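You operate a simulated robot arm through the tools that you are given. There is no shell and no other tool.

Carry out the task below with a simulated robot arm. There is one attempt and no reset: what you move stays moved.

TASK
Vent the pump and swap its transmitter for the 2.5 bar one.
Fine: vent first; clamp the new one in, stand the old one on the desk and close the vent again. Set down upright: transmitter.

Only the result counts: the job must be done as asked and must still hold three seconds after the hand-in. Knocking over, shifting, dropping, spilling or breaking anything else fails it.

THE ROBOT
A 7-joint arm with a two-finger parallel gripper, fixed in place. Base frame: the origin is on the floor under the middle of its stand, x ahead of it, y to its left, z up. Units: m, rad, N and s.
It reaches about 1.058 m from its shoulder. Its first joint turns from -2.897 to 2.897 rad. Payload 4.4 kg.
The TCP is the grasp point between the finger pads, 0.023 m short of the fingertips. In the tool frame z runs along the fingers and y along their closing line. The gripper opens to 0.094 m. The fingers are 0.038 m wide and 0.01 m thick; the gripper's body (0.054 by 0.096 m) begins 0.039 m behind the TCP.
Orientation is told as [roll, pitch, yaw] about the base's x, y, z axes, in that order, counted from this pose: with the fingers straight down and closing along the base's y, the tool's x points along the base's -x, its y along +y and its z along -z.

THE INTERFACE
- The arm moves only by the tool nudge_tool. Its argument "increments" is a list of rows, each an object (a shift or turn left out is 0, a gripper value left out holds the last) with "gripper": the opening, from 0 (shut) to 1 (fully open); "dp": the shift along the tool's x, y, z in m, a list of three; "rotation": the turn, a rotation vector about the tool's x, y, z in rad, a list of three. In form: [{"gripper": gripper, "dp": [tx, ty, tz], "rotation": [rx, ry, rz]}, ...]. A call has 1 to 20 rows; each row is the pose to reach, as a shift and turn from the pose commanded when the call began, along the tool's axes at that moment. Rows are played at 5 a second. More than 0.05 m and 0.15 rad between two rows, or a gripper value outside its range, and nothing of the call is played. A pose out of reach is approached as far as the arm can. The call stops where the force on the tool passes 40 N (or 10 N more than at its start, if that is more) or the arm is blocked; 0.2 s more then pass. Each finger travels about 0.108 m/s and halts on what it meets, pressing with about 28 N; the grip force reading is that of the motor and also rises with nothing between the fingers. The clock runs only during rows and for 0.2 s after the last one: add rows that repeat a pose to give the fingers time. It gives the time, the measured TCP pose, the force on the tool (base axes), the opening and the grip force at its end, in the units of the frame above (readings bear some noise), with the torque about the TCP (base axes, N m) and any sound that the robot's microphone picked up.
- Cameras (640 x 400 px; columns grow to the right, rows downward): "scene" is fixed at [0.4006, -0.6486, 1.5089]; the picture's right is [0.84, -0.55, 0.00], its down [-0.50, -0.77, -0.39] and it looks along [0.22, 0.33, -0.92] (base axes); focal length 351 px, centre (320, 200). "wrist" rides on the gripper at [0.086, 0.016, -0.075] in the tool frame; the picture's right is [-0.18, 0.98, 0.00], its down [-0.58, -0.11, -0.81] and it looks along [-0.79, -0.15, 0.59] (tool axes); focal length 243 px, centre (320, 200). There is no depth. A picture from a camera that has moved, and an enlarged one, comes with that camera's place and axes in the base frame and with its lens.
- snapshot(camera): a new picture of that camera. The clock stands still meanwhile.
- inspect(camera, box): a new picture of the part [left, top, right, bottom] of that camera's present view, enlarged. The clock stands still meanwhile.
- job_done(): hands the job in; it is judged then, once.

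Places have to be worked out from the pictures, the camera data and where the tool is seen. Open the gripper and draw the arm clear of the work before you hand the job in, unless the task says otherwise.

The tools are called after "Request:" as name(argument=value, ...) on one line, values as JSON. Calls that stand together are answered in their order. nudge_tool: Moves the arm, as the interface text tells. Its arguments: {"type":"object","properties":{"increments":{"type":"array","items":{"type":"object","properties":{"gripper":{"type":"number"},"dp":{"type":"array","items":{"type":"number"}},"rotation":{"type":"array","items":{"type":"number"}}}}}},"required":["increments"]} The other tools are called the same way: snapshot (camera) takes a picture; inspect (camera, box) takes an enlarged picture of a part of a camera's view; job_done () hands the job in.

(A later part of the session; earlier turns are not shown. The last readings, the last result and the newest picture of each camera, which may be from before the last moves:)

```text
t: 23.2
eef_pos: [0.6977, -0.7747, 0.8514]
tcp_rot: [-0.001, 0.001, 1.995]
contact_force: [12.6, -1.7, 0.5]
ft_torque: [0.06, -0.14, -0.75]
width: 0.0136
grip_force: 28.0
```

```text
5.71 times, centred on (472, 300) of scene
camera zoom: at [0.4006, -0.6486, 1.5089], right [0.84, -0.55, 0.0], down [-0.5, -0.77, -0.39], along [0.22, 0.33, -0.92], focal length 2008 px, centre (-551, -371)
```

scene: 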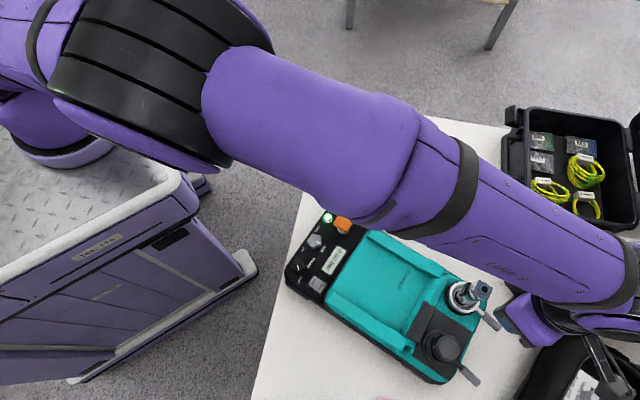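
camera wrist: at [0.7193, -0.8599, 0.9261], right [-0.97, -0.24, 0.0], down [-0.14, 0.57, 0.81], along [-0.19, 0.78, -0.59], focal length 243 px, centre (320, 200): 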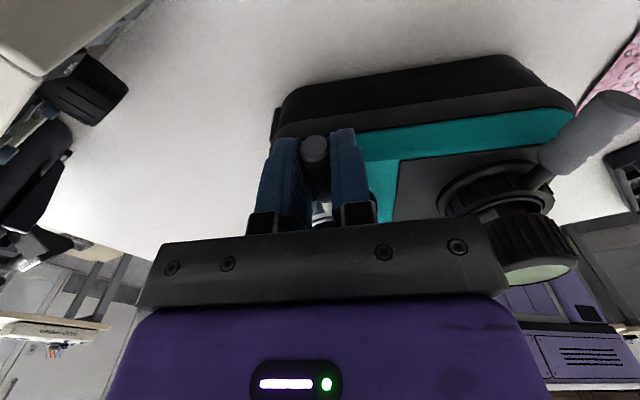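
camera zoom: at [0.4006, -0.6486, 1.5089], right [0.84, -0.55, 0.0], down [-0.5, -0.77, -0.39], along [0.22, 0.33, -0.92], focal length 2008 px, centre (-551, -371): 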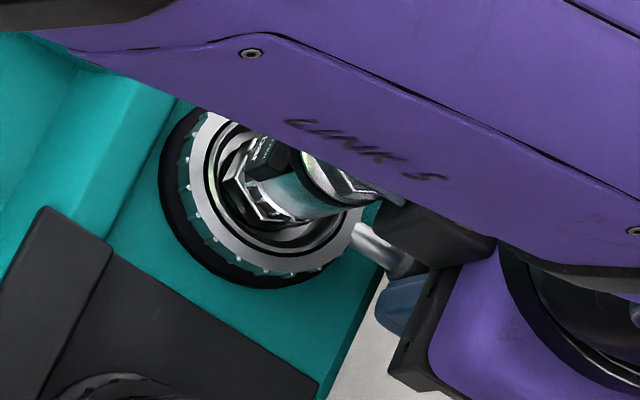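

The lever and collar did turn together. I keep turning counter-clockwise along the arc.

Request:
nudge_tool(increments=[{"dp": [-0.0003, -0.0062, 0], "rotation": [0, 0, -0.1]}, {"dp": [-0.0012, -0.0123, 0], "rotation": [0, 0, -0.2]}, {"dp": [-0.0028, -0.0183, 0], "rotation": [0, 0, -0.3]}, {"dp": [-0.0049, -0.0241, 0], "rotation": [0, 0, -0.4]}, {"dp": [-0.0076, -0.0297, 0], "rotation": [0, 0, -0.5]}])

Request:
inspect(camera="wrist", box=[250, 60, 390, 200])

Request:
snapshot(camera="scene")

```text
t: 24.2
eef_pos: [0.7164, -0.7605, 0.8502]
tcp_rot: [0.008, -0.004, 2.398]
contact_force: [6.8, 1.7, 1.4]
ft_torque: [0.79, 0.28, -0.44]
width: 0.0141
grip_force: 28.4
out of reach, approached as far as the arm can: row 5
stopped in row 5: the force on the tool passed its limit at 102 N (the readings are from after the stop); the commanded pose is now the measured one
```

```text
2.86 times, centred on (320, 130) of wrist
camera zoom: at [0.7712, -0.8302, 0.9255], right [-0.8, -0.6, 0.01], down [-0.35, 0.48, 0.81], along [-0.49, 0.65, -0.59], focal length 693 px, centre (320, 400)
```

zoom: 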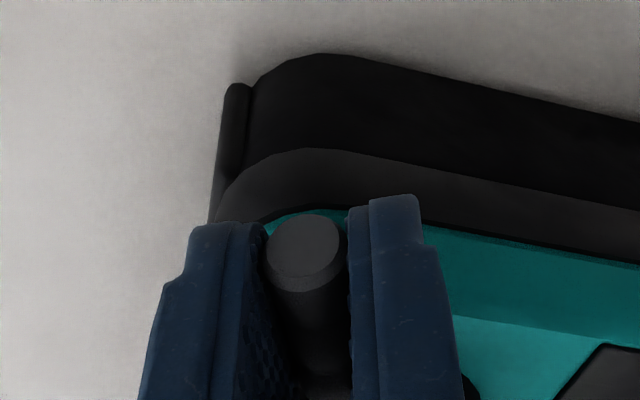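

```text
taken
```

scene: 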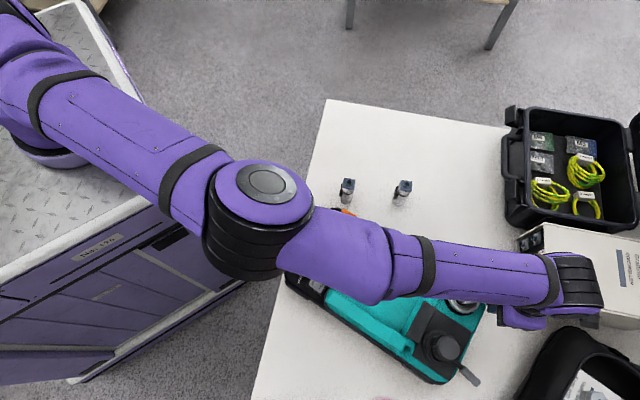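

The arm hit a reach limit and the elbow swung to the side. Before anything else I check that nothing has been disturbed.

Request:
inspect(camera="scene", box=[280, 160, 440, 310])

Request:
inspect(camera="scene", box=[400, 220, 620, 400])

Request:
snapshot(camera="wrist")

```text
2.67 times, centred on (360, 235) of scene
camera zoom: at [0.4006, -0.6486, 1.5089], right [0.84, -0.55, 0.0], down [-0.5, -0.77, -0.39], along [0.22, 0.33, -0.92], focal length 937 px, centre (213, 107)
```

zoom: 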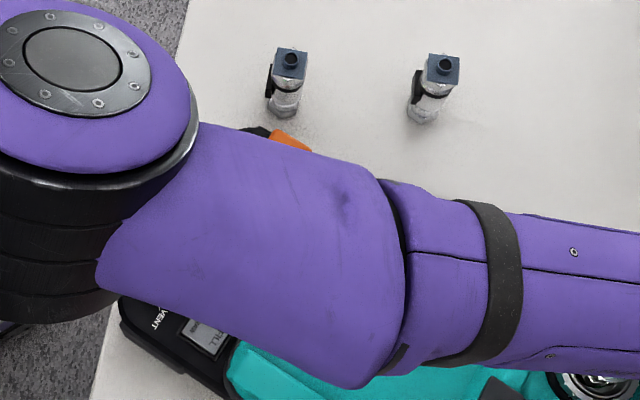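

```text
2.22 times, centred on (510, 310) of scene
camera zoom: at [0.4006, -0.6486, 1.5089], right [0.84, -0.55, 0.0], down [-0.5, -0.77, -0.39], along [0.22, 0.33, -0.92], focal length 781 px, centre (-102, -44)
```

zoom: 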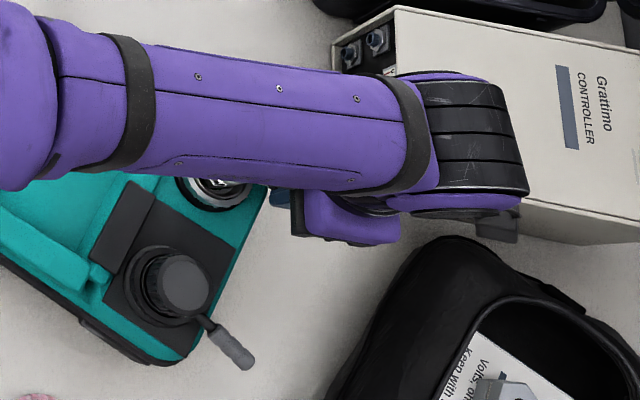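

```text
taken
camera wrist: at [0.7712, -0.8302, 0.9255], right [-0.8, -0.6, 0.01], down [-0.35, 0.48, 0.81], along [-0.49, 0.65, -0.59], focal length 243 px, centre (320, 200)
```

wrist: 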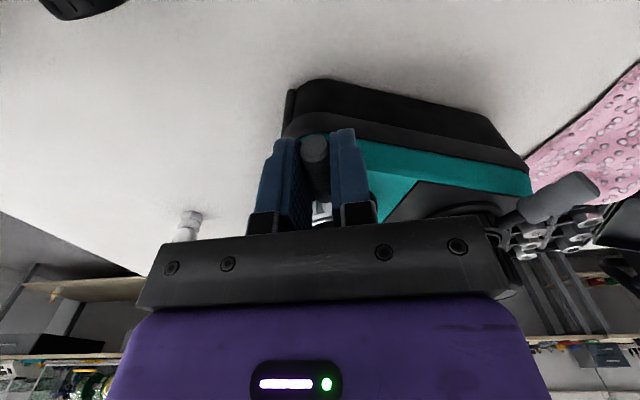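

Nothing else appears disturbed, and the lever is now at about -43°, 34° of travel. The wrist is at its yaw limit here, so I release the lever and back straight up slowly to reconfigure.

Request:
nudge_tool(increments=[{"gripper": 0.2}, {"gripper": 0.35}, {"gripper": 0.45}, {"gripper": 0.45}])

Request:
nudge_tool(increments=[{"dp": [0, 0, -0.01]}, {"dp": [0, 0, -0.02]}, {"dp": [0, 0, -0.03]}, {"dp": [0, 0, -0.04]}])

Request:
snapshot(camera="scene")

Request:
snapshot(camera="wrist")

```text
t: 25.2
eef_pos: [0.7156, -0.7622, 0.8502]
tcp_rot: [0.007, -0.004, 2.395]
contact_force: [7.8, -4.1, 0.2]
ft_torque: [0.19, 0.39, -0.2]
width: 0.0424
grip_force: 0.0
```

```text
t: 26.2
eef_pos: [0.7161, -0.7622, 0.8915]
tcp_rot: [0.009, -0.005, 2.397]
contact_force: [0.2, 0.0, -0.5]
ft_torque: [-0.02, 0.02, -0.01]
width: 0.0425
grip_force: 0.0
```

```text
taken
```

scene: 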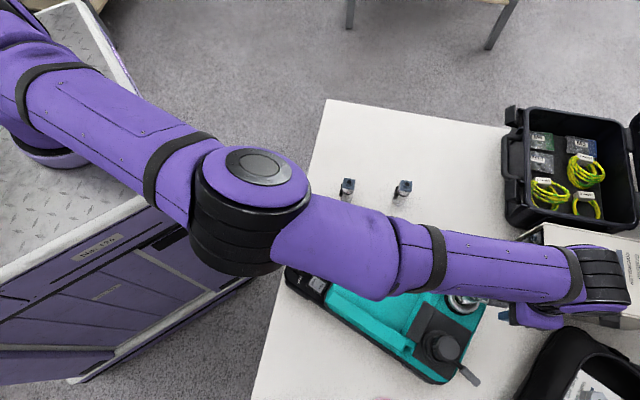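

```text
taken
camera wrist: at [0.7705, -0.8315, 0.9663], right [-0.8, -0.6, 0.01], down [-0.35, 0.48, 0.81], along [-0.49, 0.65, -0.59], focal length 243 px, centre (320, 200)
```

wrist: 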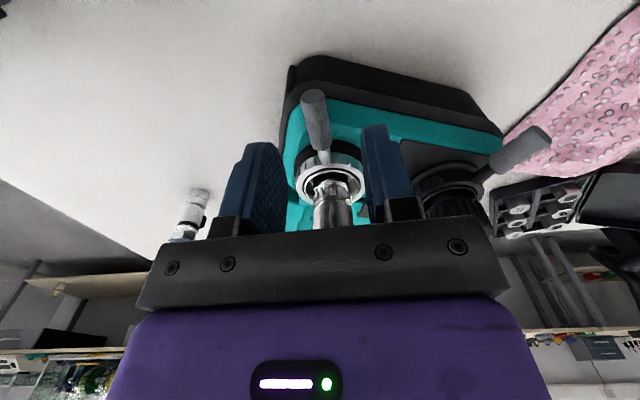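

The lever stayed where I left it. I look at the chuck from here.

Request:
inspect(camera="wrist", box=[270, 80, 390, 240])

Request:
inspect(camera="scene", box=[430, 280, 520, 340])

```text
2.50 times, centred on (330, 160) of wrist
camera zoom: at [0.7705, -0.8315, 0.9663], right [-0.8, -0.6, 0.01], down [-0.35, 0.48, 0.81], along [-0.49, 0.65, -0.59], focal length 606 px, centre (295, 300)
```

zoom: 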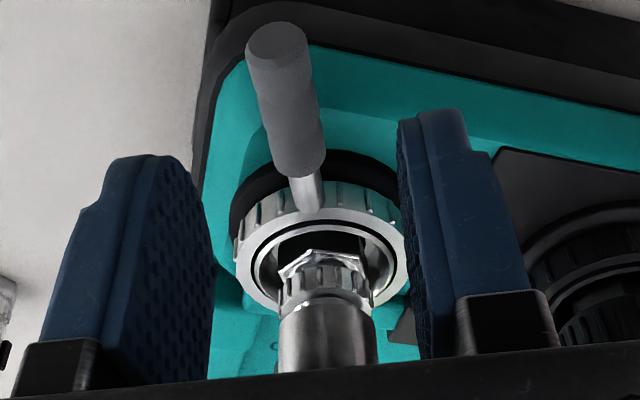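

```text
6.67 times, centred on (475, 310) of scene
camera zoom: at [0.4006, -0.6486, 1.5089], right [0.84, -0.55, 0.0], down [-0.5, -0.77, -0.39], along [0.22, 0.33, -0.92], focal length 2343 px, centre (-713, -533)
```

zoom: 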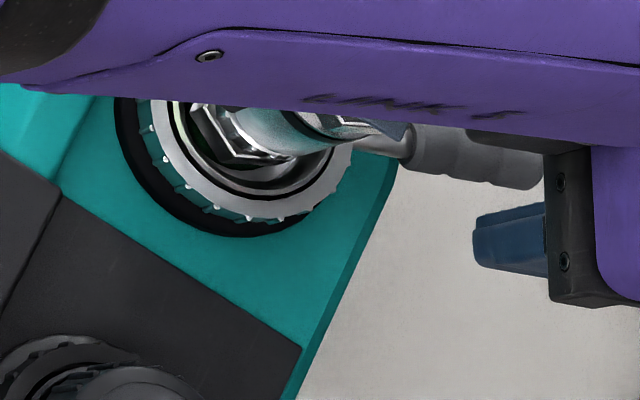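

I will continue the lever from the other side of the wrist's range (yaw near -190°). First I climb and unwind the yaw to zero.

Request:
nudge_tool(increments=[{"dp": [0, 0, -0.03], "rotation": [0, 0, 0.0]}, {"dp": [0, 0, -0.06], "rotation": [0, 0, 0.1]}, {"dp": [0, 0, -0.09], "rotation": [0, 0, 0.2]}, {"dp": [-0.01, 0, -0.12], "rotation": [0, 0, 0.3]}, {"dp": [-0.02, 0, -0.13], "rotation": [0, 0, 0.4]}, {"dp": [-0.03, 0, -0.14], "rotation": [0, 0, 0.54]}, {"dp": [-0.04, 0, -0.14], "rotation": [0, 0, 0.68]}, {"dp": [-0.05, 0, -0.14], "rotation": [0, 0, 0.82]}, {"dp": [-0.06, 0, -0.14], "rotation": [0, 0, 0.96]}, {"dp": [-0.07, 0, -0.14], "rotation": [0, 0, 1.1]}, {"dp": [-0.08, 0, -0.14], "rotation": [0, 0, 1.24]}, {"dp": [-0.09, 0, -0.14], "rotation": [0, 0, 1.38]}, {"dp": [-0.1, 0, -0.14], "rotation": [0, 0, 1.52]}, {"dp": [-0.11, 0, -0.14], "rotation": [0, 0, 1.66]}, {"dp": [-0.12, 0, -0.14], "rotation": [0, 0, 1.8]}, {"dp": [-0.13, 0, -0.14], "rotation": [0, 0, 1.94]}, {"dp": [-0.14, 0, -0.14], "rotation": [0, 0, 2.08]}, {"dp": [-0.15, 0, -0.14], "rotation": [0, 0, 2.22]}, {"dp": [-0.1545, 0.0037, -0.14], "rotation": [0, 0, 2.36]}, {"dp": [-0.1545, 0.0037, -0.14], "rotation": [0, 0, 2.397]}])

Request:
snapshot(camera="scene")

```text
t: 30.4
eef_pos: [0.6017, -0.6586, 1.0302]
tcp_rot: [-0.002, 0.009, -0.005]
contact_force: [0.3, -0.5, 0.8]
ft_torque: [0.02, 0.0, -0.06]
width: 0.0422
grip_force: 0.1
```

```text
taken
```

scene: 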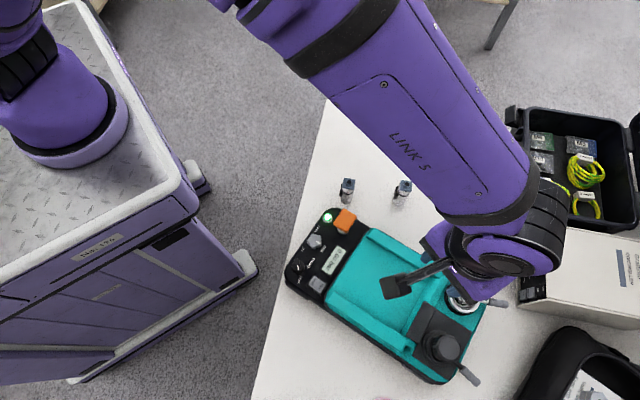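

The elbow is back in its normal posture. I now wind the yaw the other way and move toward the lever, staying high.

Request:
nudge_tool(increments=[{"dp": [-0.005, -0.004, 0], "rotation": [0, 0, 0.14]}, {"dp": [-0.01, -0.008, 0], "rotation": [0, 0, 0.28]}, {"dp": [-0.015, -0.012, 0], "rotation": [0, 0, 0.42]}, {"dp": [-0.02, -0.016, 0], "rotation": [0, 0, 0.56]}, {"dp": [-0.025, -0.02, 0], "rotation": [0, 0, 0.7]}, {"dp": [-0.03, -0.024, 0], "rotation": [0, 0, 0.84]}, {"dp": [-0.035, -0.028, 0], "rotation": [0, 0, 0.98]}, {"dp": [-0.04, -0.032, 0], "rotation": [0, 0, 1.12]}, {"dp": [-0.045, -0.036, 0], "rotation": [0, 0, 1.26]}, {"dp": [-0.05, -0.04, 0], "rotation": [0, 0, 1.4]}, {"dp": [-0.055, -0.045, 0], "rotation": [0, 0, 1.54]}, {"dp": [-0.06, -0.05, 0], "rotation": [0, 0, 1.68]}, {"dp": [-0.06, -0.05, 0], "rotation": [0, 0, 1.82]}, {"dp": [-0.06, -0.05, 0], "rotation": [0, 0, 1.96]}])

Request:
snapshot(camera="scene")

```text
t: 33.5
eef_pos: [0.6607, -0.7084, 1.0302]
tcp_rot: [-0.006, -0.004, -1.963]
contact_force: [0.4, 0.2, 0.4]
ft_torque: [0.0, 0.02, -0.01]
width: 0.0424
grip_force: 0.0
```

```text
taken
```

scene: 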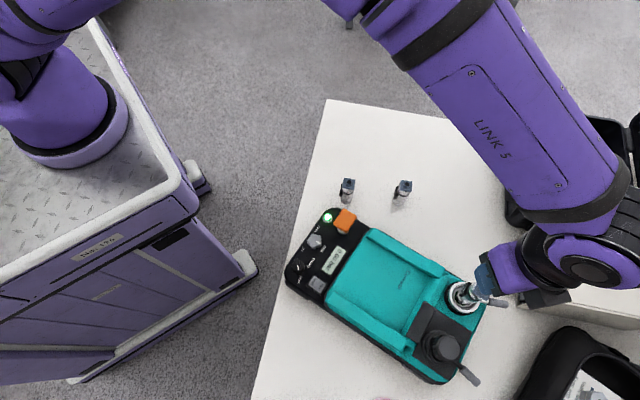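

I continue to yaw of about -3.26 over the lever's present position, still high.

Request:
nudge_tool(increments=[{"dp": [-0.003, 0.008, 0], "rotation": [0, 0, 0.14]}, {"dp": [-0.006, 0.016, 0], "rotation": [0, 0, 0.28]}, {"dp": [-0.01, 0.025, 0], "rotation": [0, 0, 0.42]}, {"dp": [-0.013, 0.033, 0], "rotation": [0, 0, 0.56]}, {"dp": [-0.016, 0.042, 0], "rotation": [0, 0, 0.7]}, {"dp": [-0.019, 0.05, 0], "rotation": [0, 0, 0.84]}, {"dp": [-0.022, 0.058, 0], "rotation": [0, 0, 0.98]}, {"dp": [-0.025, 0.066, 0], "rotation": [0, 0, 1.12]}, {"dp": [-0.0285, 0.0752, 0], "rotation": [0, 0, 1.2]}, {"dp": [-0.0285, 0.0752, 0], "rotation": [0, 0, 1.2]}])

Request:
snapshot(camera="scene")

Request:
snapshot(camera="wrist")

```text
t: 35.6
eef_pos: [0.7205, -0.7637, 1.0315]
tcp_rot: [0.004, -0.008, 3.12]
contact_force: [0.2, 0.3, 0.0]
ft_torque: [-0.02, -0.02, 0.01]
width: 0.0425
grip_force: 0.1
```

```text
taken
```

scene: 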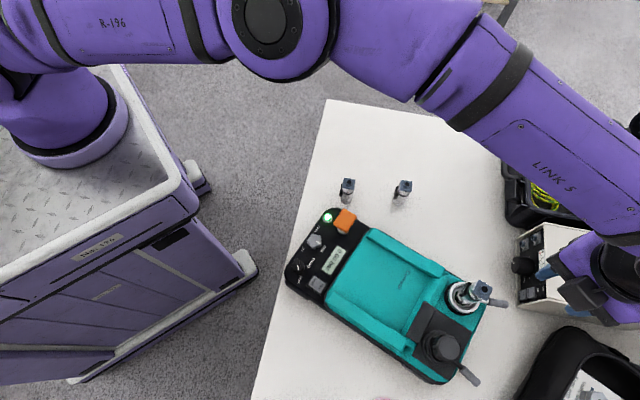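

```text
taken
camera wrist: at [0.808, -0.7811, 1.1055], right [-0.2, -0.98, 0.0], down [-0.57, 0.12, 0.81], along [-0.79, 0.16, -0.59], focal length 243 px, centre (320, 200)
```

wrist: 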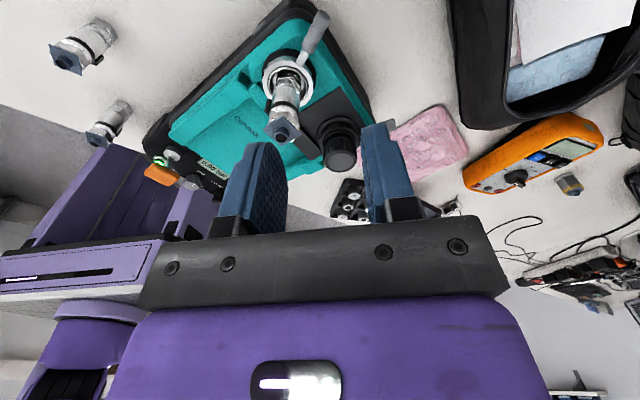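

The pose is reached with the gripper over the lever. I zoom in to see how the lever lies relative to the fingers.

Request:
inspect(camera="wrist", box=[230, 0, 390, 160])

Request:
inspect(camera="scene", box=[430, 265, 520, 335])

Request:
inspect(camera="scene", box=[480, 90, 640, 400])

```text
2.50 times, centred on (310, 80) of wrist
camera zoom: at [0.808, -0.7811, 1.1055], right [-0.2, -0.98, 0.0], down [-0.57, 0.12, 0.81], along [-0.79, 0.16, -0.59], focal length 606 px, centre (345, 500)
```

zoom: 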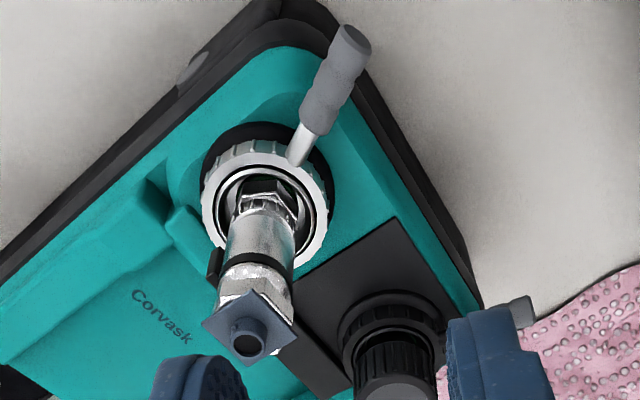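

```text
5.71 times, centred on (475, 300) of scene
camera zoom: at [0.4006, -0.6486, 1.5089], right [0.84, -0.55, 0.0], down [-0.5, -0.77, -0.39], along [0.22, 0.33, -0.92], focal length 2008 px, centre (-566, -371)
```

zoom: 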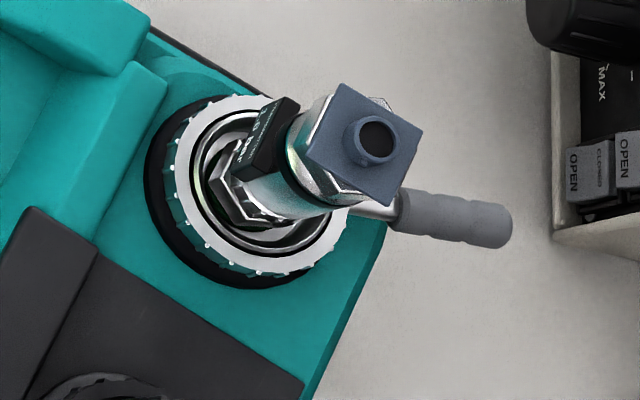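

```text
1.29 times, centred on (560, 245) of scene
camera zoom: at [0.4006, -0.6486, 1.5089], right [0.84, -0.55, 0.0], down [-0.5, -0.77, -0.39], along [0.22, 0.33, -0.92], focal length 453 px, centre (10, 142)
```

zoom: 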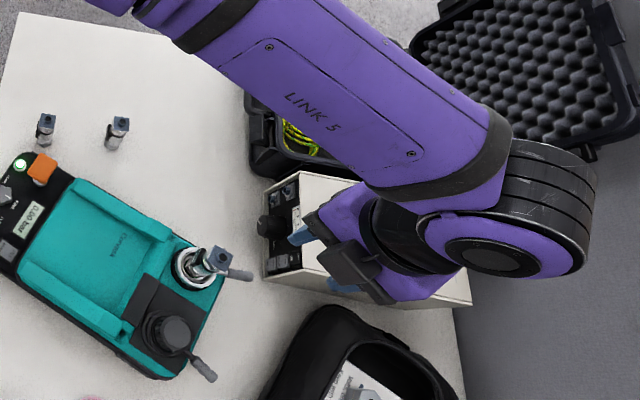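

The white controller box sits close to the lever's path on the right. I look at it in detail to gauge its position and height before descending.

Request:
inspect(camera="scene", box=[490, 210, 610, 330])

Request:
inspect(camera="wrist", box=[250, 0, 450, 130])

```text
3.33 times, centred on (550, 270) of scene
camera zoom: at [0.4006, -0.6486, 1.5089], right [0.84, -0.55, 0.0], down [-0.5, -0.77, -0.39], along [0.22, 0.33, -0.92], focal length 1171 px, centre (-447, -33)
```

zoom: 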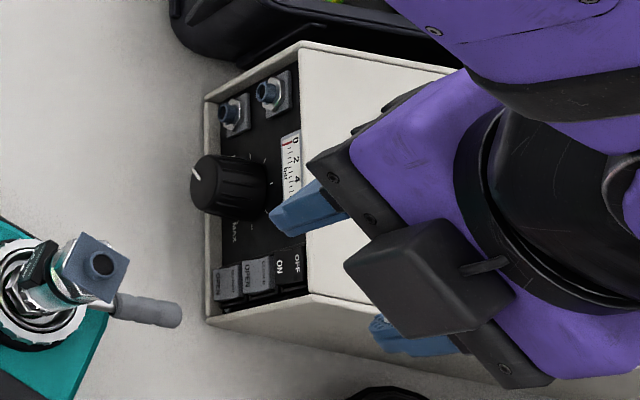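

```text
3.08 times, centred on (350, 65) of wrist
camera zoom: at [0.808, -0.7811, 1.1055], right [-0.2, -0.98, 0.0], down [-0.57, 0.12, 0.81], along [-0.79, 0.16, -0.59], focal length 746 px, centre (228, 615)
```

zoom: 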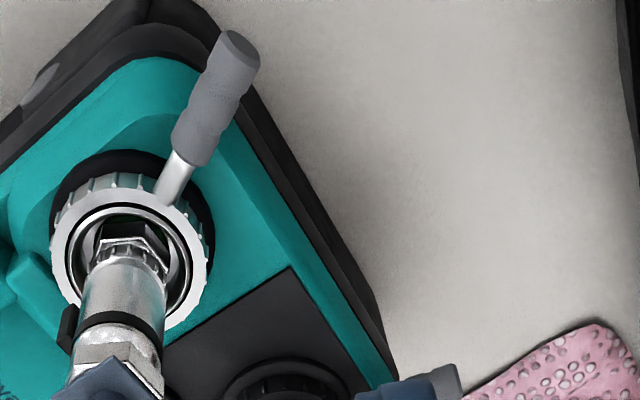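

The box top is at about z = 0.835 with its nearest corner near (0.80, -0.81), clear of the lever's path. The plan is to close the fingers to a blunt peg and push the lever's end toward +y along x of about 0.735. I test the reach at a safe height first.

Request:
nudge_tool(increments=[{"dp": [0.003, 0.009, 0.02], "gripper": 0.2}, {"dp": [0.006, 0.018, 0.04], "gripper": 0.0}, {"dp": [0.01, 0.027, 0.06], "gripper": 0.0}, {"dp": [0.014, 0.036, 0.08], "gripper": 0.0}, {"dp": [0.014, 0.036, 0.1], "gripper": 0.0}, {"dp": [0.014, 0.036, 0.1], "gripper": 0.0}])

Request:
snapshot(camera="scene")

Request:
snapshot(camera="wrist")

```text
t: 37.0
eef_pos: [0.7295, -0.7972, 0.9296]
tcp_rot: [0.004, -0.008, 3.123]
contact_force: [0.0, -0.1, -0.2]
ft_torque: [-0.01, -0.05, 0.02]
width: 0.0
grip_force: 28.1
out of reach, approached as far as the arm can: row 5, 6
```

```text
taken
```

scene: 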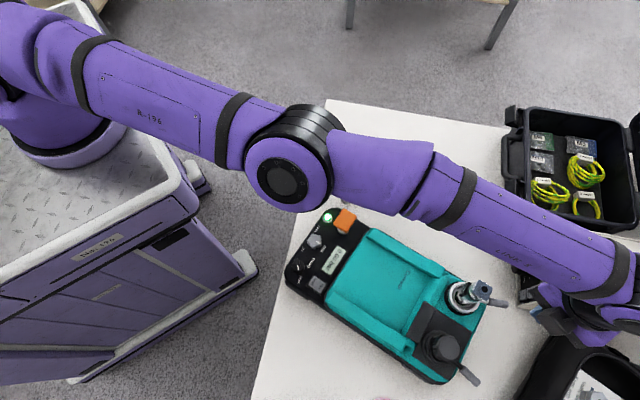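

```text
taken
camera wrist: at [0.8181, -0.8142, 1.0049], right [-0.2, -0.98, 0.0], down [-0.57, 0.12, 0.81], along [-0.79, 0.16, -0.59], focal length 243 px, centre (320, 200)
```

wrist: 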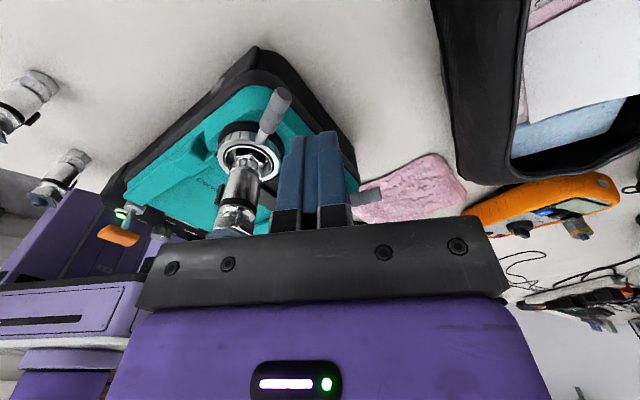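

The arm is nearly at full stretch at (0.7295, -0.797), which is just enough. I descend slightly inboard of that, next to the lever's end, keeping about 1 cm of gap.

Request:
nudge_tool(increments=[{"dp": [-0.0057, -0.004, 0.02]}, {"dp": [-0.0057, -0.004, 0.04]}, {"dp": [-0.0057, -0.004, 0.06]}, {"dp": [-0.0057, -0.004, 0.0785]}, {"dp": [-0.0057, -0.004, 0.0785]}])

Request:
snapshot(camera="wrist")

Request:
inspect(camera="wrist", box=[230, 80, 390, 220])

Request:
snapshot(camera="scene")

```text
t: 38.2
eef_pos: [0.7226, -0.7928, 0.852]
tcp_rot: [0.003, -0.008, 3.123]
contact_force: [1.0, 0.1, 0.4]
ft_torque: [0.03, 0.02, 0.04]
width: 0.0001
grip_force: 28.0
```

```text
taken
camera wrist: at [0.8112, -0.8103, 0.9268], right [-0.2, -0.98, 0.0], down [-0.57, 0.12, 0.81], along [-0.79, 0.16, -0.59], focal length 243 px, centre (320, 200)
```

wrist: 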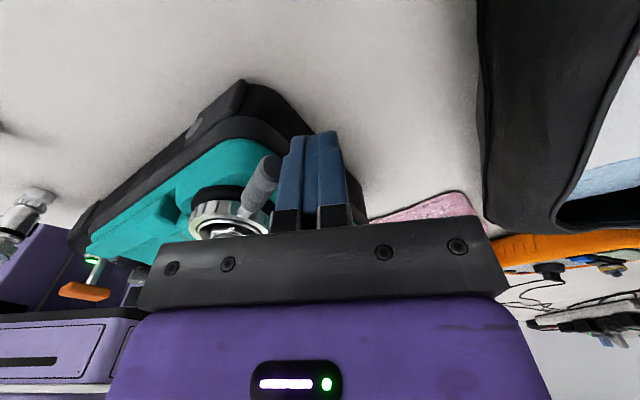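

```text
2.86 times, centred on (310, 150) of wrist
camera zoom: at [0.8112, -0.8103, 0.9268], right [-0.2, -0.98, 0.0], down [-0.57, 0.12, 0.81], along [-0.79, 0.16, -0.59], focal length 693 px, centre (349, 343)
```

zoom: 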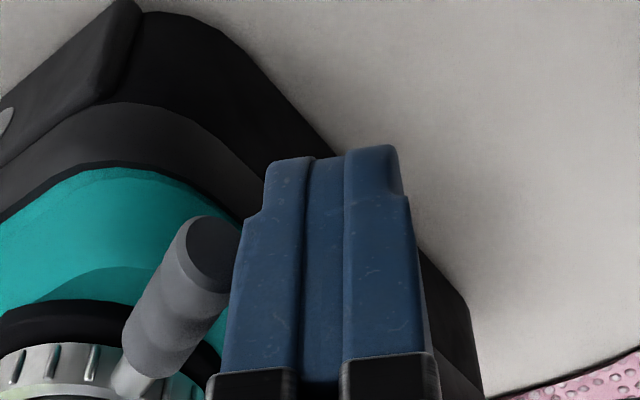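

```text
taken
```

scene: 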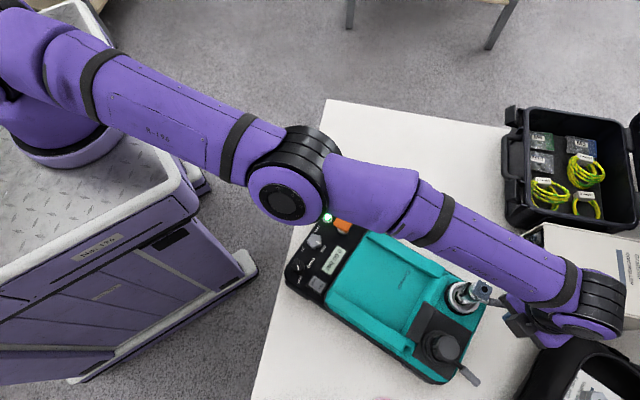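

The peg stands right beside the lever's end. I push it in +y (moving slightly outward in x to keep the body clear of the transmitter), watching the force.

Request:
nudge_tool(increments=[{"dp": [0.003, -0.005, 0]}, {"dp": [0.006, -0.01, 0]}, {"dp": [0.009, -0.016, 0]}, {"dp": [0.011, -0.022, 0]}, {"dp": [0.013, -0.028, 0]}, {"dp": [0.014, -0.034, 0]}])

Request:
inspect(camera="wrist", box=[230, 80, 390, 220])

```text
t: 39.6
eef_pos: [0.7386, -0.7588, 0.8522]
tcp_rot: [0.002, -0.006, 3.122]
contact_force: [3.6, -1.6, 3.1]
ft_torque: [0.08, -0.03, -0.05]
width: 0.0002
grip_force: 27.7
```

```text
2.86 times, centred on (310, 150) of wrist
camera zoom: at [0.8268, -0.7763, 0.9266], right [-0.2, -0.98, 0.0], down [-0.57, 0.12, 0.81], along [-0.79, 0.16, -0.59], focal length 693 px, centre (349, 343)
```

zoom: 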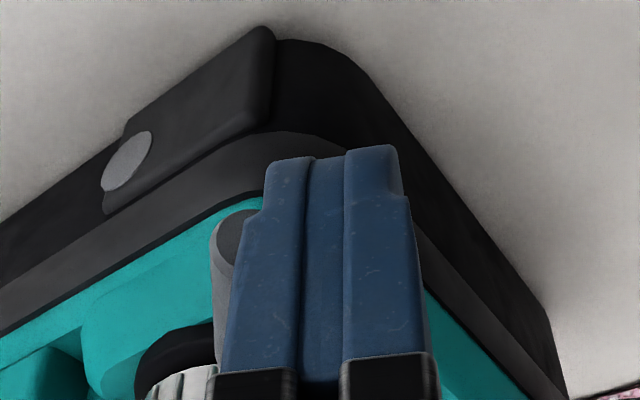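

The lever follows with only about 5 N. I keep pushing.

Request:
nudge_tool(increments=[{"dp": [0.0, -0.006, 0]}, {"dp": [0.0, -0.012, 0]}, {"dp": [0.0, -0.018, 0]}, {"dp": [0.0, -0.024, 0]}, {"dp": [0.0, -0.03, 0]}])

Request:
inspect(camera="wrist", box=[230, 80, 390, 220])

Request:
inspect(camera="scene", box=[430, 265, 530, 345])

```text
t: 40.9
eef_pos: [0.7395, -0.7346, 0.8522]
tcp_rot: [0.007, -0.005, 3.122]
contact_force: [17.9, -27.2, 1.3]
ft_torque: [-0.22, -0.25, 0.34]
width: 0.0
grip_force: 28.2
```

```text
2.86 times, centred on (310, 150) of wrist
camera zoom: at [0.8273, -0.7495, 0.9269], right [-0.2, -0.98, 0.01], down [-0.57, 0.13, 0.81], along [-0.79, 0.16, -0.59], focal length 693 px, centre (349, 343)
```

zoom: 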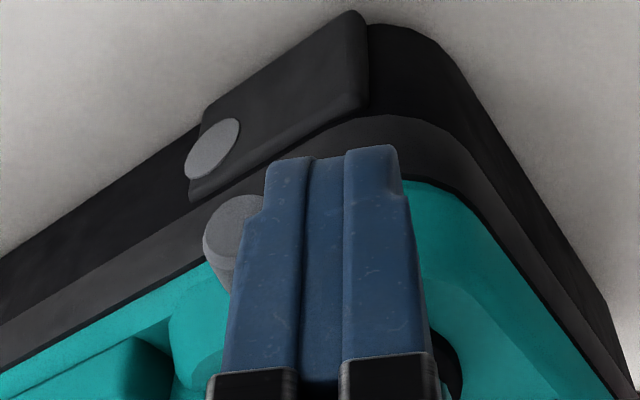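

```text
5.00 times, centred on (480, 305) of scene
camera zoom: at [0.4006, -0.6486, 1.5089], right [0.84, -0.55, 0.0], down [-0.5, -0.77, -0.39], along [0.22, 0.33, -0.92], focal length 1757 px, centre (-480, -325)
```

zoom: 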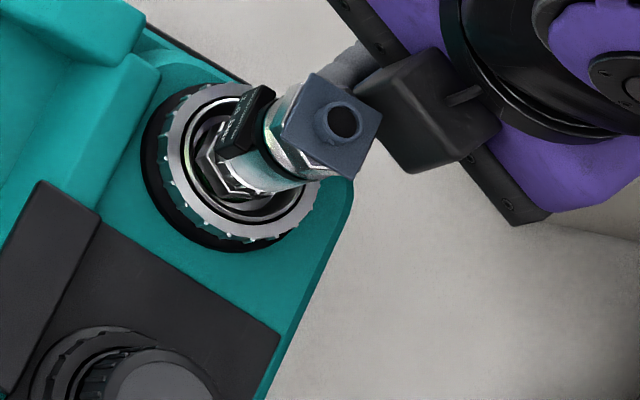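

The force rose to about 32 N with the lever at about +4°, 81° of travel, so this looks like its end stop. I check that the pump itself hasn't shifted, using the same view as at the start.

Request:
inspect(camera="scene", box=[435, 265, 510, 335])

Request:
inspect(camera="scene", box=[410, 310, 490, 390])

```text
5.71 times, centred on (472, 300) of scene
camera zoom: at [0.4006, -0.6486, 1.5089], right [0.84, -0.55, 0.0], down [-0.5, -0.77, -0.39], along [0.22, 0.33, -0.92], focal length 2008 px, centre (-551, -371)
```

zoom: 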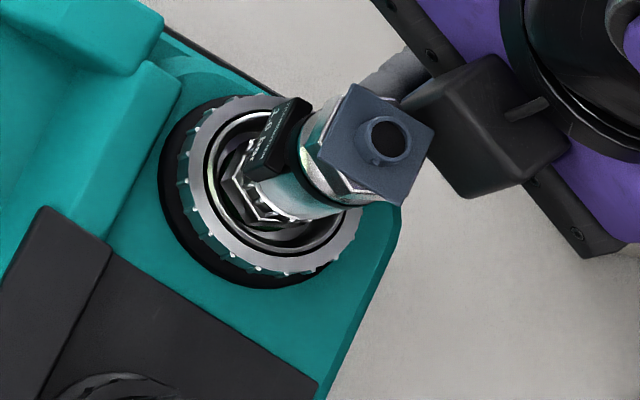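

```text
5.00 times, centred on (450, 350) of scene
camera zoom: at [0.4006, -0.6486, 1.5089], right [0.84, -0.55, 0.0], down [-0.5, -0.77, -0.39], along [0.22, 0.33, -0.92], focal length 1757 px, centre (-330, -550)
```

zoom: 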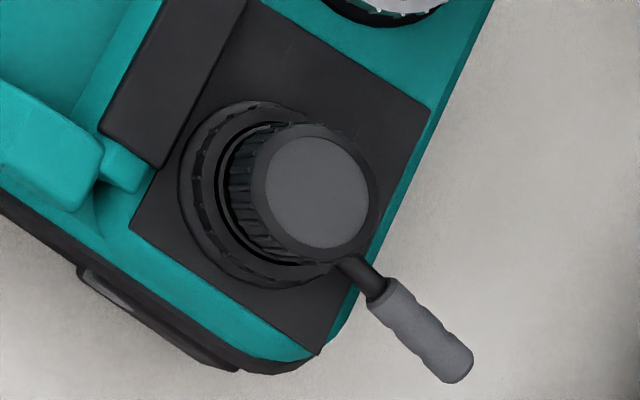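

The pump hasn't moved compared with the first pictures. I back the peg off the lever, rise well above the transmitter and check that the lever stays open.

Request:
nudge_tool(increments=[{"dp": [0.0, 0.01, 0]}, {"dp": [0.003, 0.02, -0.005]}, {"dp": [0.003, 0.02, -0.04]}, {"dp": [0.003, 0.02, -0.08]}, {"dp": [0.003, 0.02, -0.12]}, {"dp": [0.003, 0.02, -0.16]}, {"dp": [0.003, 0.02, -0.2]}, {"dp": [0.003, 0.02, -0.2]}])

Request:
inspect(camera="scene", box=[435, 265, 510, 335])

Request:
inspect(camera="wrist", box=[190, 0, 370, 150])

```text
t: 42.6
eef_pos: [0.7436, -0.7497, 1.0518]
tcp_rot: [0.003, -0.007, 3.123]
contact_force: [-0.6, 0.7, 0.0]
ft_torque: [-0.03, 0.03, 0.01]
width: 0.0
grip_force: 27.3
```

```text
5.71 times, centred on (472, 300) of scene
camera zoom: at [0.4006, -0.6486, 1.5089], right [0.84, -0.55, 0.0], down [-0.5, -0.77, -0.39], along [0.22, 0.33, -0.92], focal length 2008 px, centre (-551, -371)
```

zoom: 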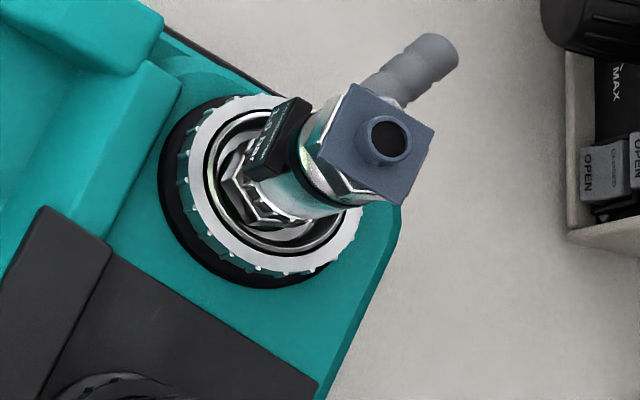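

```text
2.67 times, centred on (280, 75) of wrist
camera zoom: at [0.8319, -0.7663, 1.1268], right [-0.2, -0.98, 0.0], down [-0.57, 0.12, 0.81], along [-0.79, 0.16, -0.59], focal length 647 px, centre (427, 533)
```

zoom: 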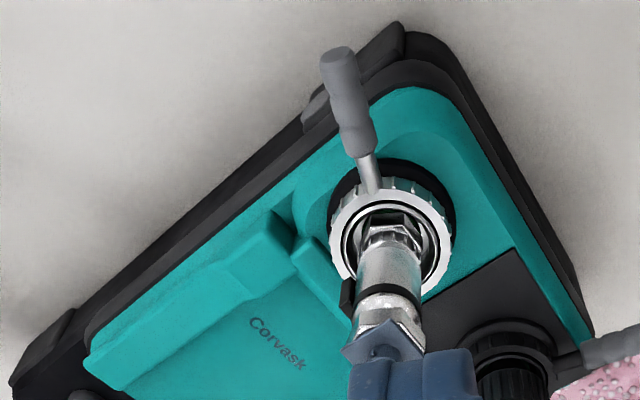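

The lever rests open at about 0 to 4°, about 80° from where it was. I now swing the gripper (yaw to about -1.0) high above the clamped transmitter and open it.

Request:
nudge_tool(increments=[{"dp": [-0.005, -0.002, 0], "rotation": [0, 0, -0.144], "gripper": 0.3}, {"dp": [-0.01, -0.004, 0], "rotation": [0, 0, -0.288], "gripper": 0.6}, {"dp": [-0.015, -0.006, 0], "rotation": [0, 0, -0.432], "gripper": 0.6}, {"dp": [-0.02, -0.008, 0], "rotation": [0, 0, -0.576]}, {"dp": [-0.025, -0.01, 0], "rotation": [0, 0, -0.72]}, {"dp": [-0.03, -0.012, 0], "rotation": [0, 0, -0.864]}, {"dp": [-0.035, -0.014, 0], "rotation": [0, 0, -1.008]}, {"dp": [-0.04, -0.016, 0], "rotation": [0, 0, -1.152]}, {"dp": [-0.045, -0.018, 0], "rotation": [0, 0, -1.296]}, {"dp": [-0.05, -0.02, 0], "rotation": [0, 0, -1.44]}, {"dp": [-0.055, -0.022, 0], "rotation": [0, 0, -1.584]}, {"dp": [-0.06, -0.024, 0], "rotation": [0, 0, -1.728]}, {"dp": [-0.065, -0.026, 0], "rotation": [0, 0, -1.872]}, {"dp": [-0.07, -0.029, 0], "rotation": [0, 0, -2.016]}, {"dp": [-0.0726, -0.0306, 0], "rotation": [0, 0, -2.15]}, {"dp": [-0.0726, -0.0306, 0], "rotation": [0, 0, -2.165]}])

Request:
snapshot(camera="wrist")

Request:
inspect(camera="wrist", box=[250, 50, 390, 190])

Request:
snapshot(camera="scene")

```text
t: 46.0
eef_pos: [0.671, -0.7171, 1.0523]
tcp_rot: [-0.008, 0.0, -0.995]
contact_force: [0.5, 0.0, 0.0]
ft_torque: [0.01, -0.01, 0.01]
width: 0.0564
grip_force: 0.0
```

```text
taken
camera wrist: at [0.6393, -0.6354, 1.1276], right [0.92, 0.38, -0.01], down [0.23, -0.54, 0.81], along [0.3, -0.75, -0.59], focal length 243 px, centre (320, 200)
```

wrist: 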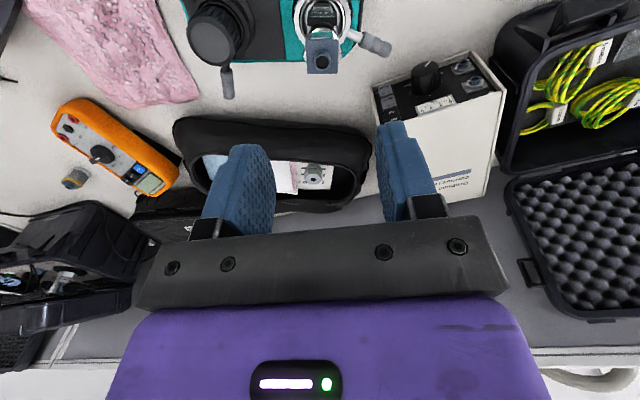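

```text
2.86 times, centred on (320, 120) of wrist
camera zoom: at [0.6393, -0.6354, 1.1276], right [0.92, 0.38, -0.01], down [0.23, -0.54, 0.81], along [0.3, -0.75, -0.59], focal length 693 px, centre (320, 429)
```

zoom: 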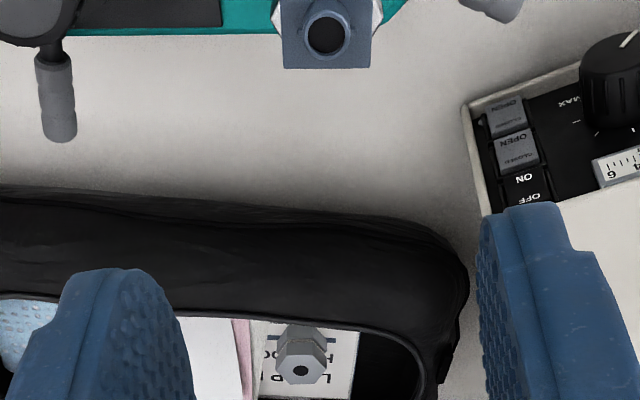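

```text
taken
```

scene: 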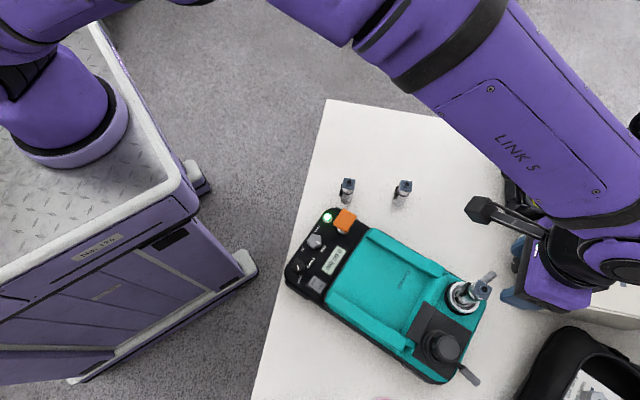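

The plate on top of the transmitter lies almost square to my fingers. I zoom in to measure its orientation better.

Request:
inspect(camera="wrist", box=[285, 0, 365, 80])

Request:
inspect(camera="scene", box=[450, 265, 500, 320])

```text
5.00 times, centred on (325, 40) of wrist
camera zoom: at [0.6393, -0.6354, 1.1276], right [0.92, 0.38, -0.01], down [0.23, -0.54, 0.81], along [0.3, -0.75, -0.59], focal length 1213 px, centre (295, 1000)
```

zoom: 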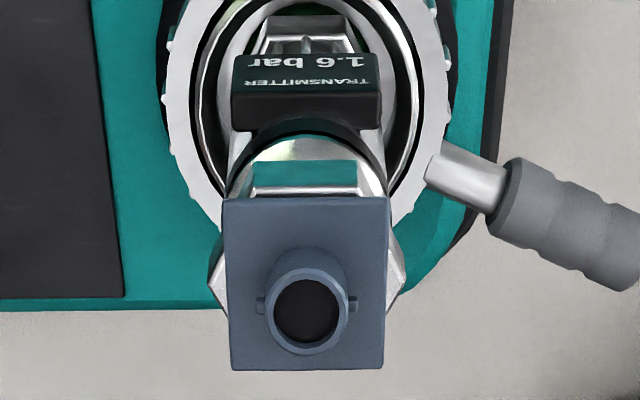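

```text
7.27 times, centred on (475, 292) of scene
camera zoom: at [0.4006, -0.6486, 1.5089], right [0.84, -0.55, 0.0], down [-0.5, -0.77, -0.39], along [0.22, 0.33, -0.92], focal length 2556 px, centre (-807, -473)
```

zoom: 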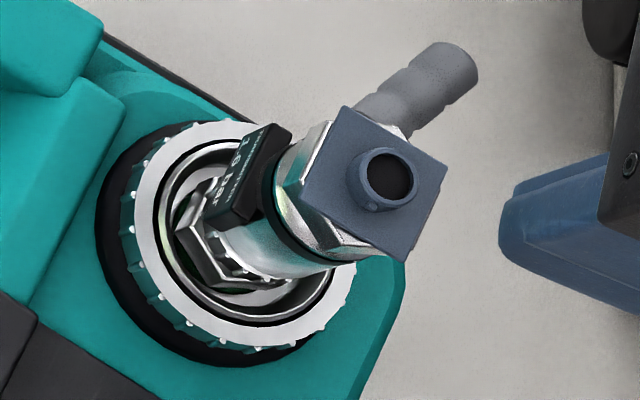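

Measured: the plate and hex flats face along about 112°, the label faces the same way, and the hex section (z of about 0.912 to 0.924) sits above the label (top at about 0.896). The best grip is across the two hex flats, with fingertips just above the label. I first correct the tiny tilt, then yaw to +0.384 above it.

Request:
nudge_tool(increments=[{"dp": [0, 0, 0], "rotation": [-0.0044, 0.0067, 0]}, {"dp": [0, 0, 0], "rotation": [-0.0044, 0.0067, 0]}])

Request:
nudge_tool(increments=[{"rotation": [0, 0, -0.14]}, {"rotation": [0, 0, -0.28]}, {"rotation": [0, 0, -0.42]}, {"rotation": [0, 0, -0.56]}, {"rotation": [0, 0, -0.7]}, {"rotation": [0, 0, -0.84]}, {"rotation": [0, 0, -0.98]}, {"rotation": [0, 0, -1.12]}, {"rotation": [0, 0, -1.26]}, {"rotation": [0, 0, -1.379]}, {"rotation": [0, 0, -1.379]}])

Request:
snapshot(camera="wrist")

Request:
inspect(camera="wrist", box=[270, 10, 370, 110])

```text
t: 46.6
eef_pos: [0.6705, -0.7181, 1.0519]
tcp_rot: [-0.003, 0.01, -0.998]
contact_force: [0.6, -0.3, -0.4]
ft_torque: [-0.02, 0.02, 0.01]
width: 0.0564
grip_force: 0.0
```

```text
t: 49.0
eef_pos: [0.6709, -0.7174, 1.0523]
tcp_rot: [0.009, 0.005, 0.384]
contact_force: [-0.4, 0.2, -0.2]
ft_torque: [0.04, -0.02, 0.02]
width: 0.0566
grip_force: 0.1
```

```text
taken
camera wrist: at [0.5869, -0.7344, 1.1281], right [-0.2, 0.98, 0.01], down [0.59, 0.11, 0.8], along [0.79, 0.16, -0.6], focal length 243 px, centre (320, 200)
```

wrist: 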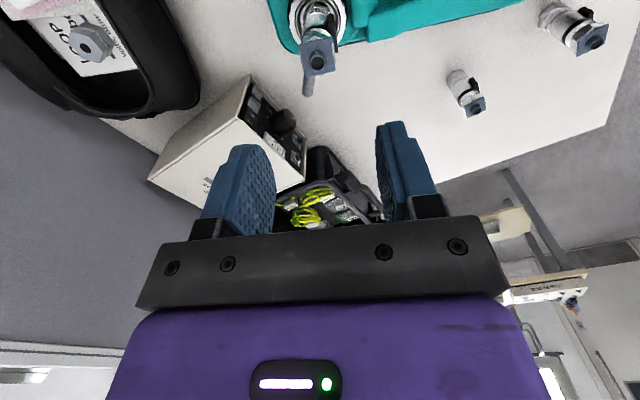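

```text
4.00 times, centred on (320, 60) of wrist
camera zoom: at [0.5869, -0.7344, 1.1281], right [-0.2, 0.98, 0.01], down [0.59, 0.11, 0.8], along [0.79, 0.16, -0.6], focal length 970 px, centre (320, 760)
```

zoom: 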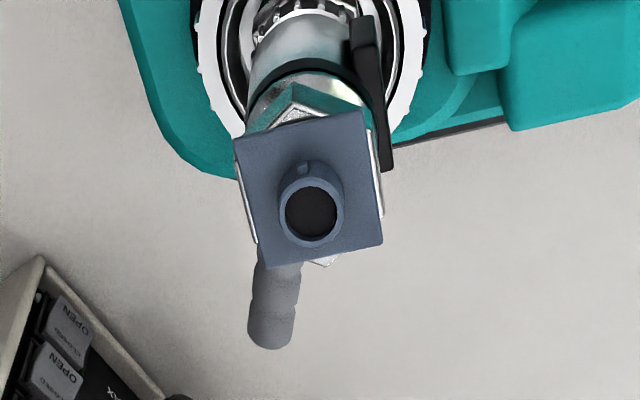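

The plate is square to the fingers within about 1°. I null the remaining tilt and re-measure centring.

Request:
nudge_tool(increments=[{"rotation": [0.009, -0.005, 0]}, {"rotation": [0.009, -0.005, 0]}])

Request:
inspect(camera="wrist", box=[270, 10, 370, 110])

Request:
inspect(camera="wrist", box=[180, 30, 460, 230])

```text
t: 49.6
eef_pos: [0.6705, -0.7193, 1.0513]
tcp_rot: [-0.002, 0.0, 0.382]
contact_force: [-0.5, 0.1, 0.1]
ft_torque: [0.05, -0.01, 0.03]
width: 0.0565
grip_force: 0.1
```

```text
4.00 times, centred on (320, 60) of wrist
camera zoom: at [0.5865, -0.7337, 1.1274], right [-0.2, 0.98, 0.0], down [0.58, 0.12, 0.81], along [0.79, 0.16, -0.59], focal length 970 px, centre (320, 760)
```

zoom: 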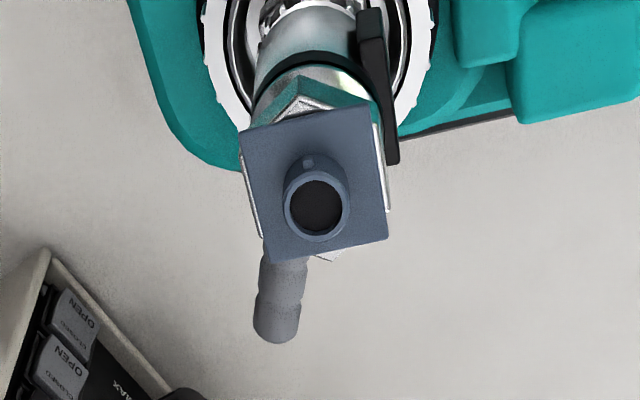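

```text
2.00 times, centred on (320, 130) of wrist
camera zoom: at [0.5865, -0.7337, 1.1274], right [-0.2, 0.98, 0.0], down [0.58, 0.12, 0.81], along [0.79, 0.16, -0.59], focal length 485 px, centre (320, 340)
```

zoom: 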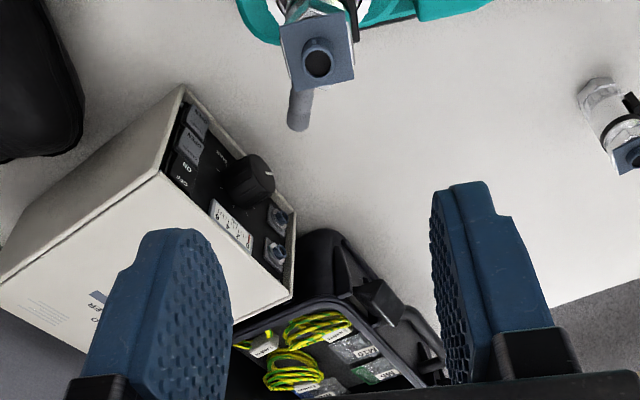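

Centring is within 1 mm. I descend so that the tips are at about z = 0.900, above the label and around the hex, with the gripper open.

Request:
nudge_tool(increments=[{"dp": [0.0005, -0.0008, 0.04]}, {"dp": [0.0005, -0.0008, 0.08]}, {"dp": [0.0005, -0.0008, 0.11]}, {"dp": [0.0005, -0.0008, 0.128]}, {"dp": [0.0005, -0.0008, 0.128]}])

Request:
snapshot(camera="wrist")

Request:
inspect(camera="wrist", box=[230, 90, 410, 220])

Request:
inspect(camera="scene", box=[430, 250, 530, 340])

```text
t: 50.9
eef_pos: [0.6717, -0.7186, 0.9216]
tcp_rot: [-0.002, 0.0, 0.381]
contact_force: [-0.5, -0.1, -0.1]
ft_torque: [-0.02, 0.01, -0.01]
width: 0.0561
grip_force: 0.0
```

```text
taken
camera wrist: at [0.5863, -0.7354, 0.9988], right [-0.2, 0.98, 0.0], down [0.58, 0.12, 0.81], along [0.79, 0.16, -0.59], focal length 243 px, centre (320, 200)
```

wrist: 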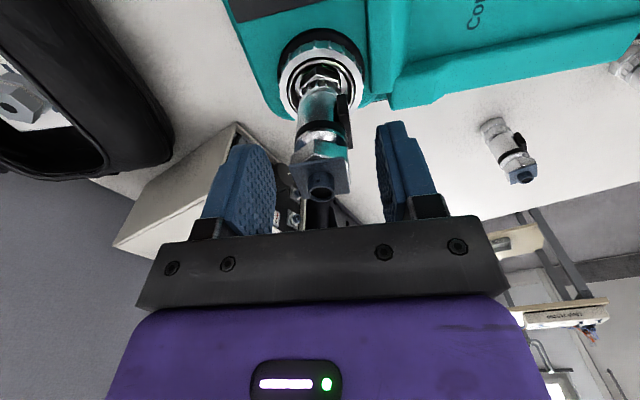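

```text
3.08 times, centred on (320, 155) of wrist
camera zoom: at [0.5863, -0.7354, 0.9988], right [-0.2, 0.98, 0.0], down [0.58, 0.12, 0.81], along [0.79, 0.16, -0.59], focal length 746 px, centre (320, 338)
```

zoom: 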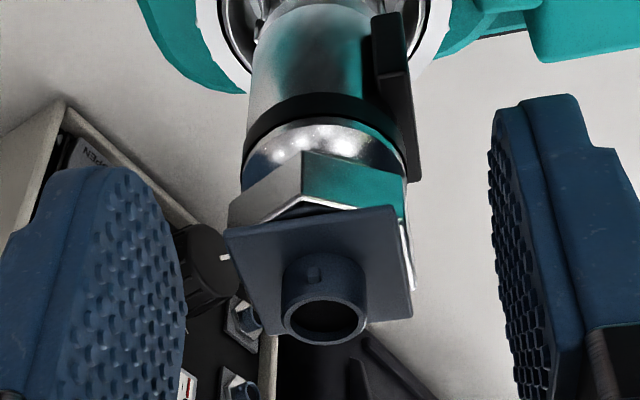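

```text
4.44 times, centred on (480, 295) of scene
camera zoom: at [0.4006, -0.6486, 1.5089], right [0.84, -0.55, 0.0], down [-0.5, -0.77, -0.39], along [0.22, 0.33, -0.92], focal length 1562 px, centre (-391, -222)
```

zoom: 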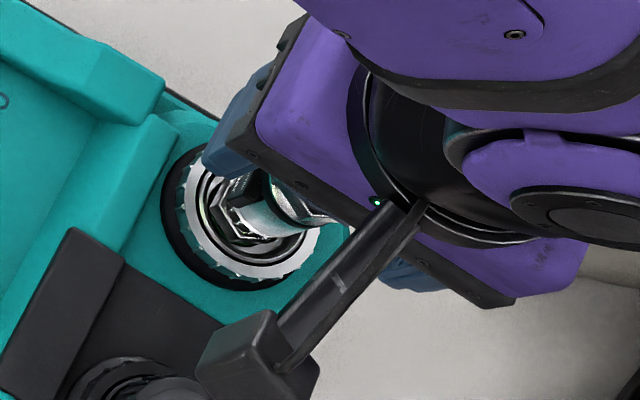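

The fingers straddle the hex, but I want to be sure that the right-hand finger clears the label. I zoom in there.

Request:
inspect(camera="wrist", box=[285, 85, 385, 195])

```text
3.64 times, centred on (335, 140) of wrist
camera zoom: at [0.5863, -0.7354, 0.9988], right [-0.2, 0.98, 0.0], down [0.58, 0.12, 0.81], along [0.79, 0.16, -0.59], focal length 882 px, centre (266, 418)
```

zoom: 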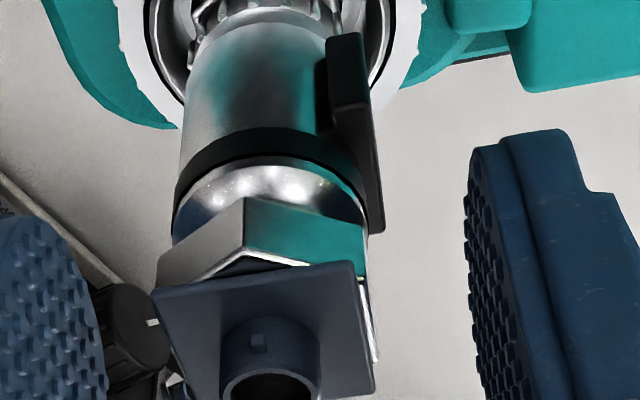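

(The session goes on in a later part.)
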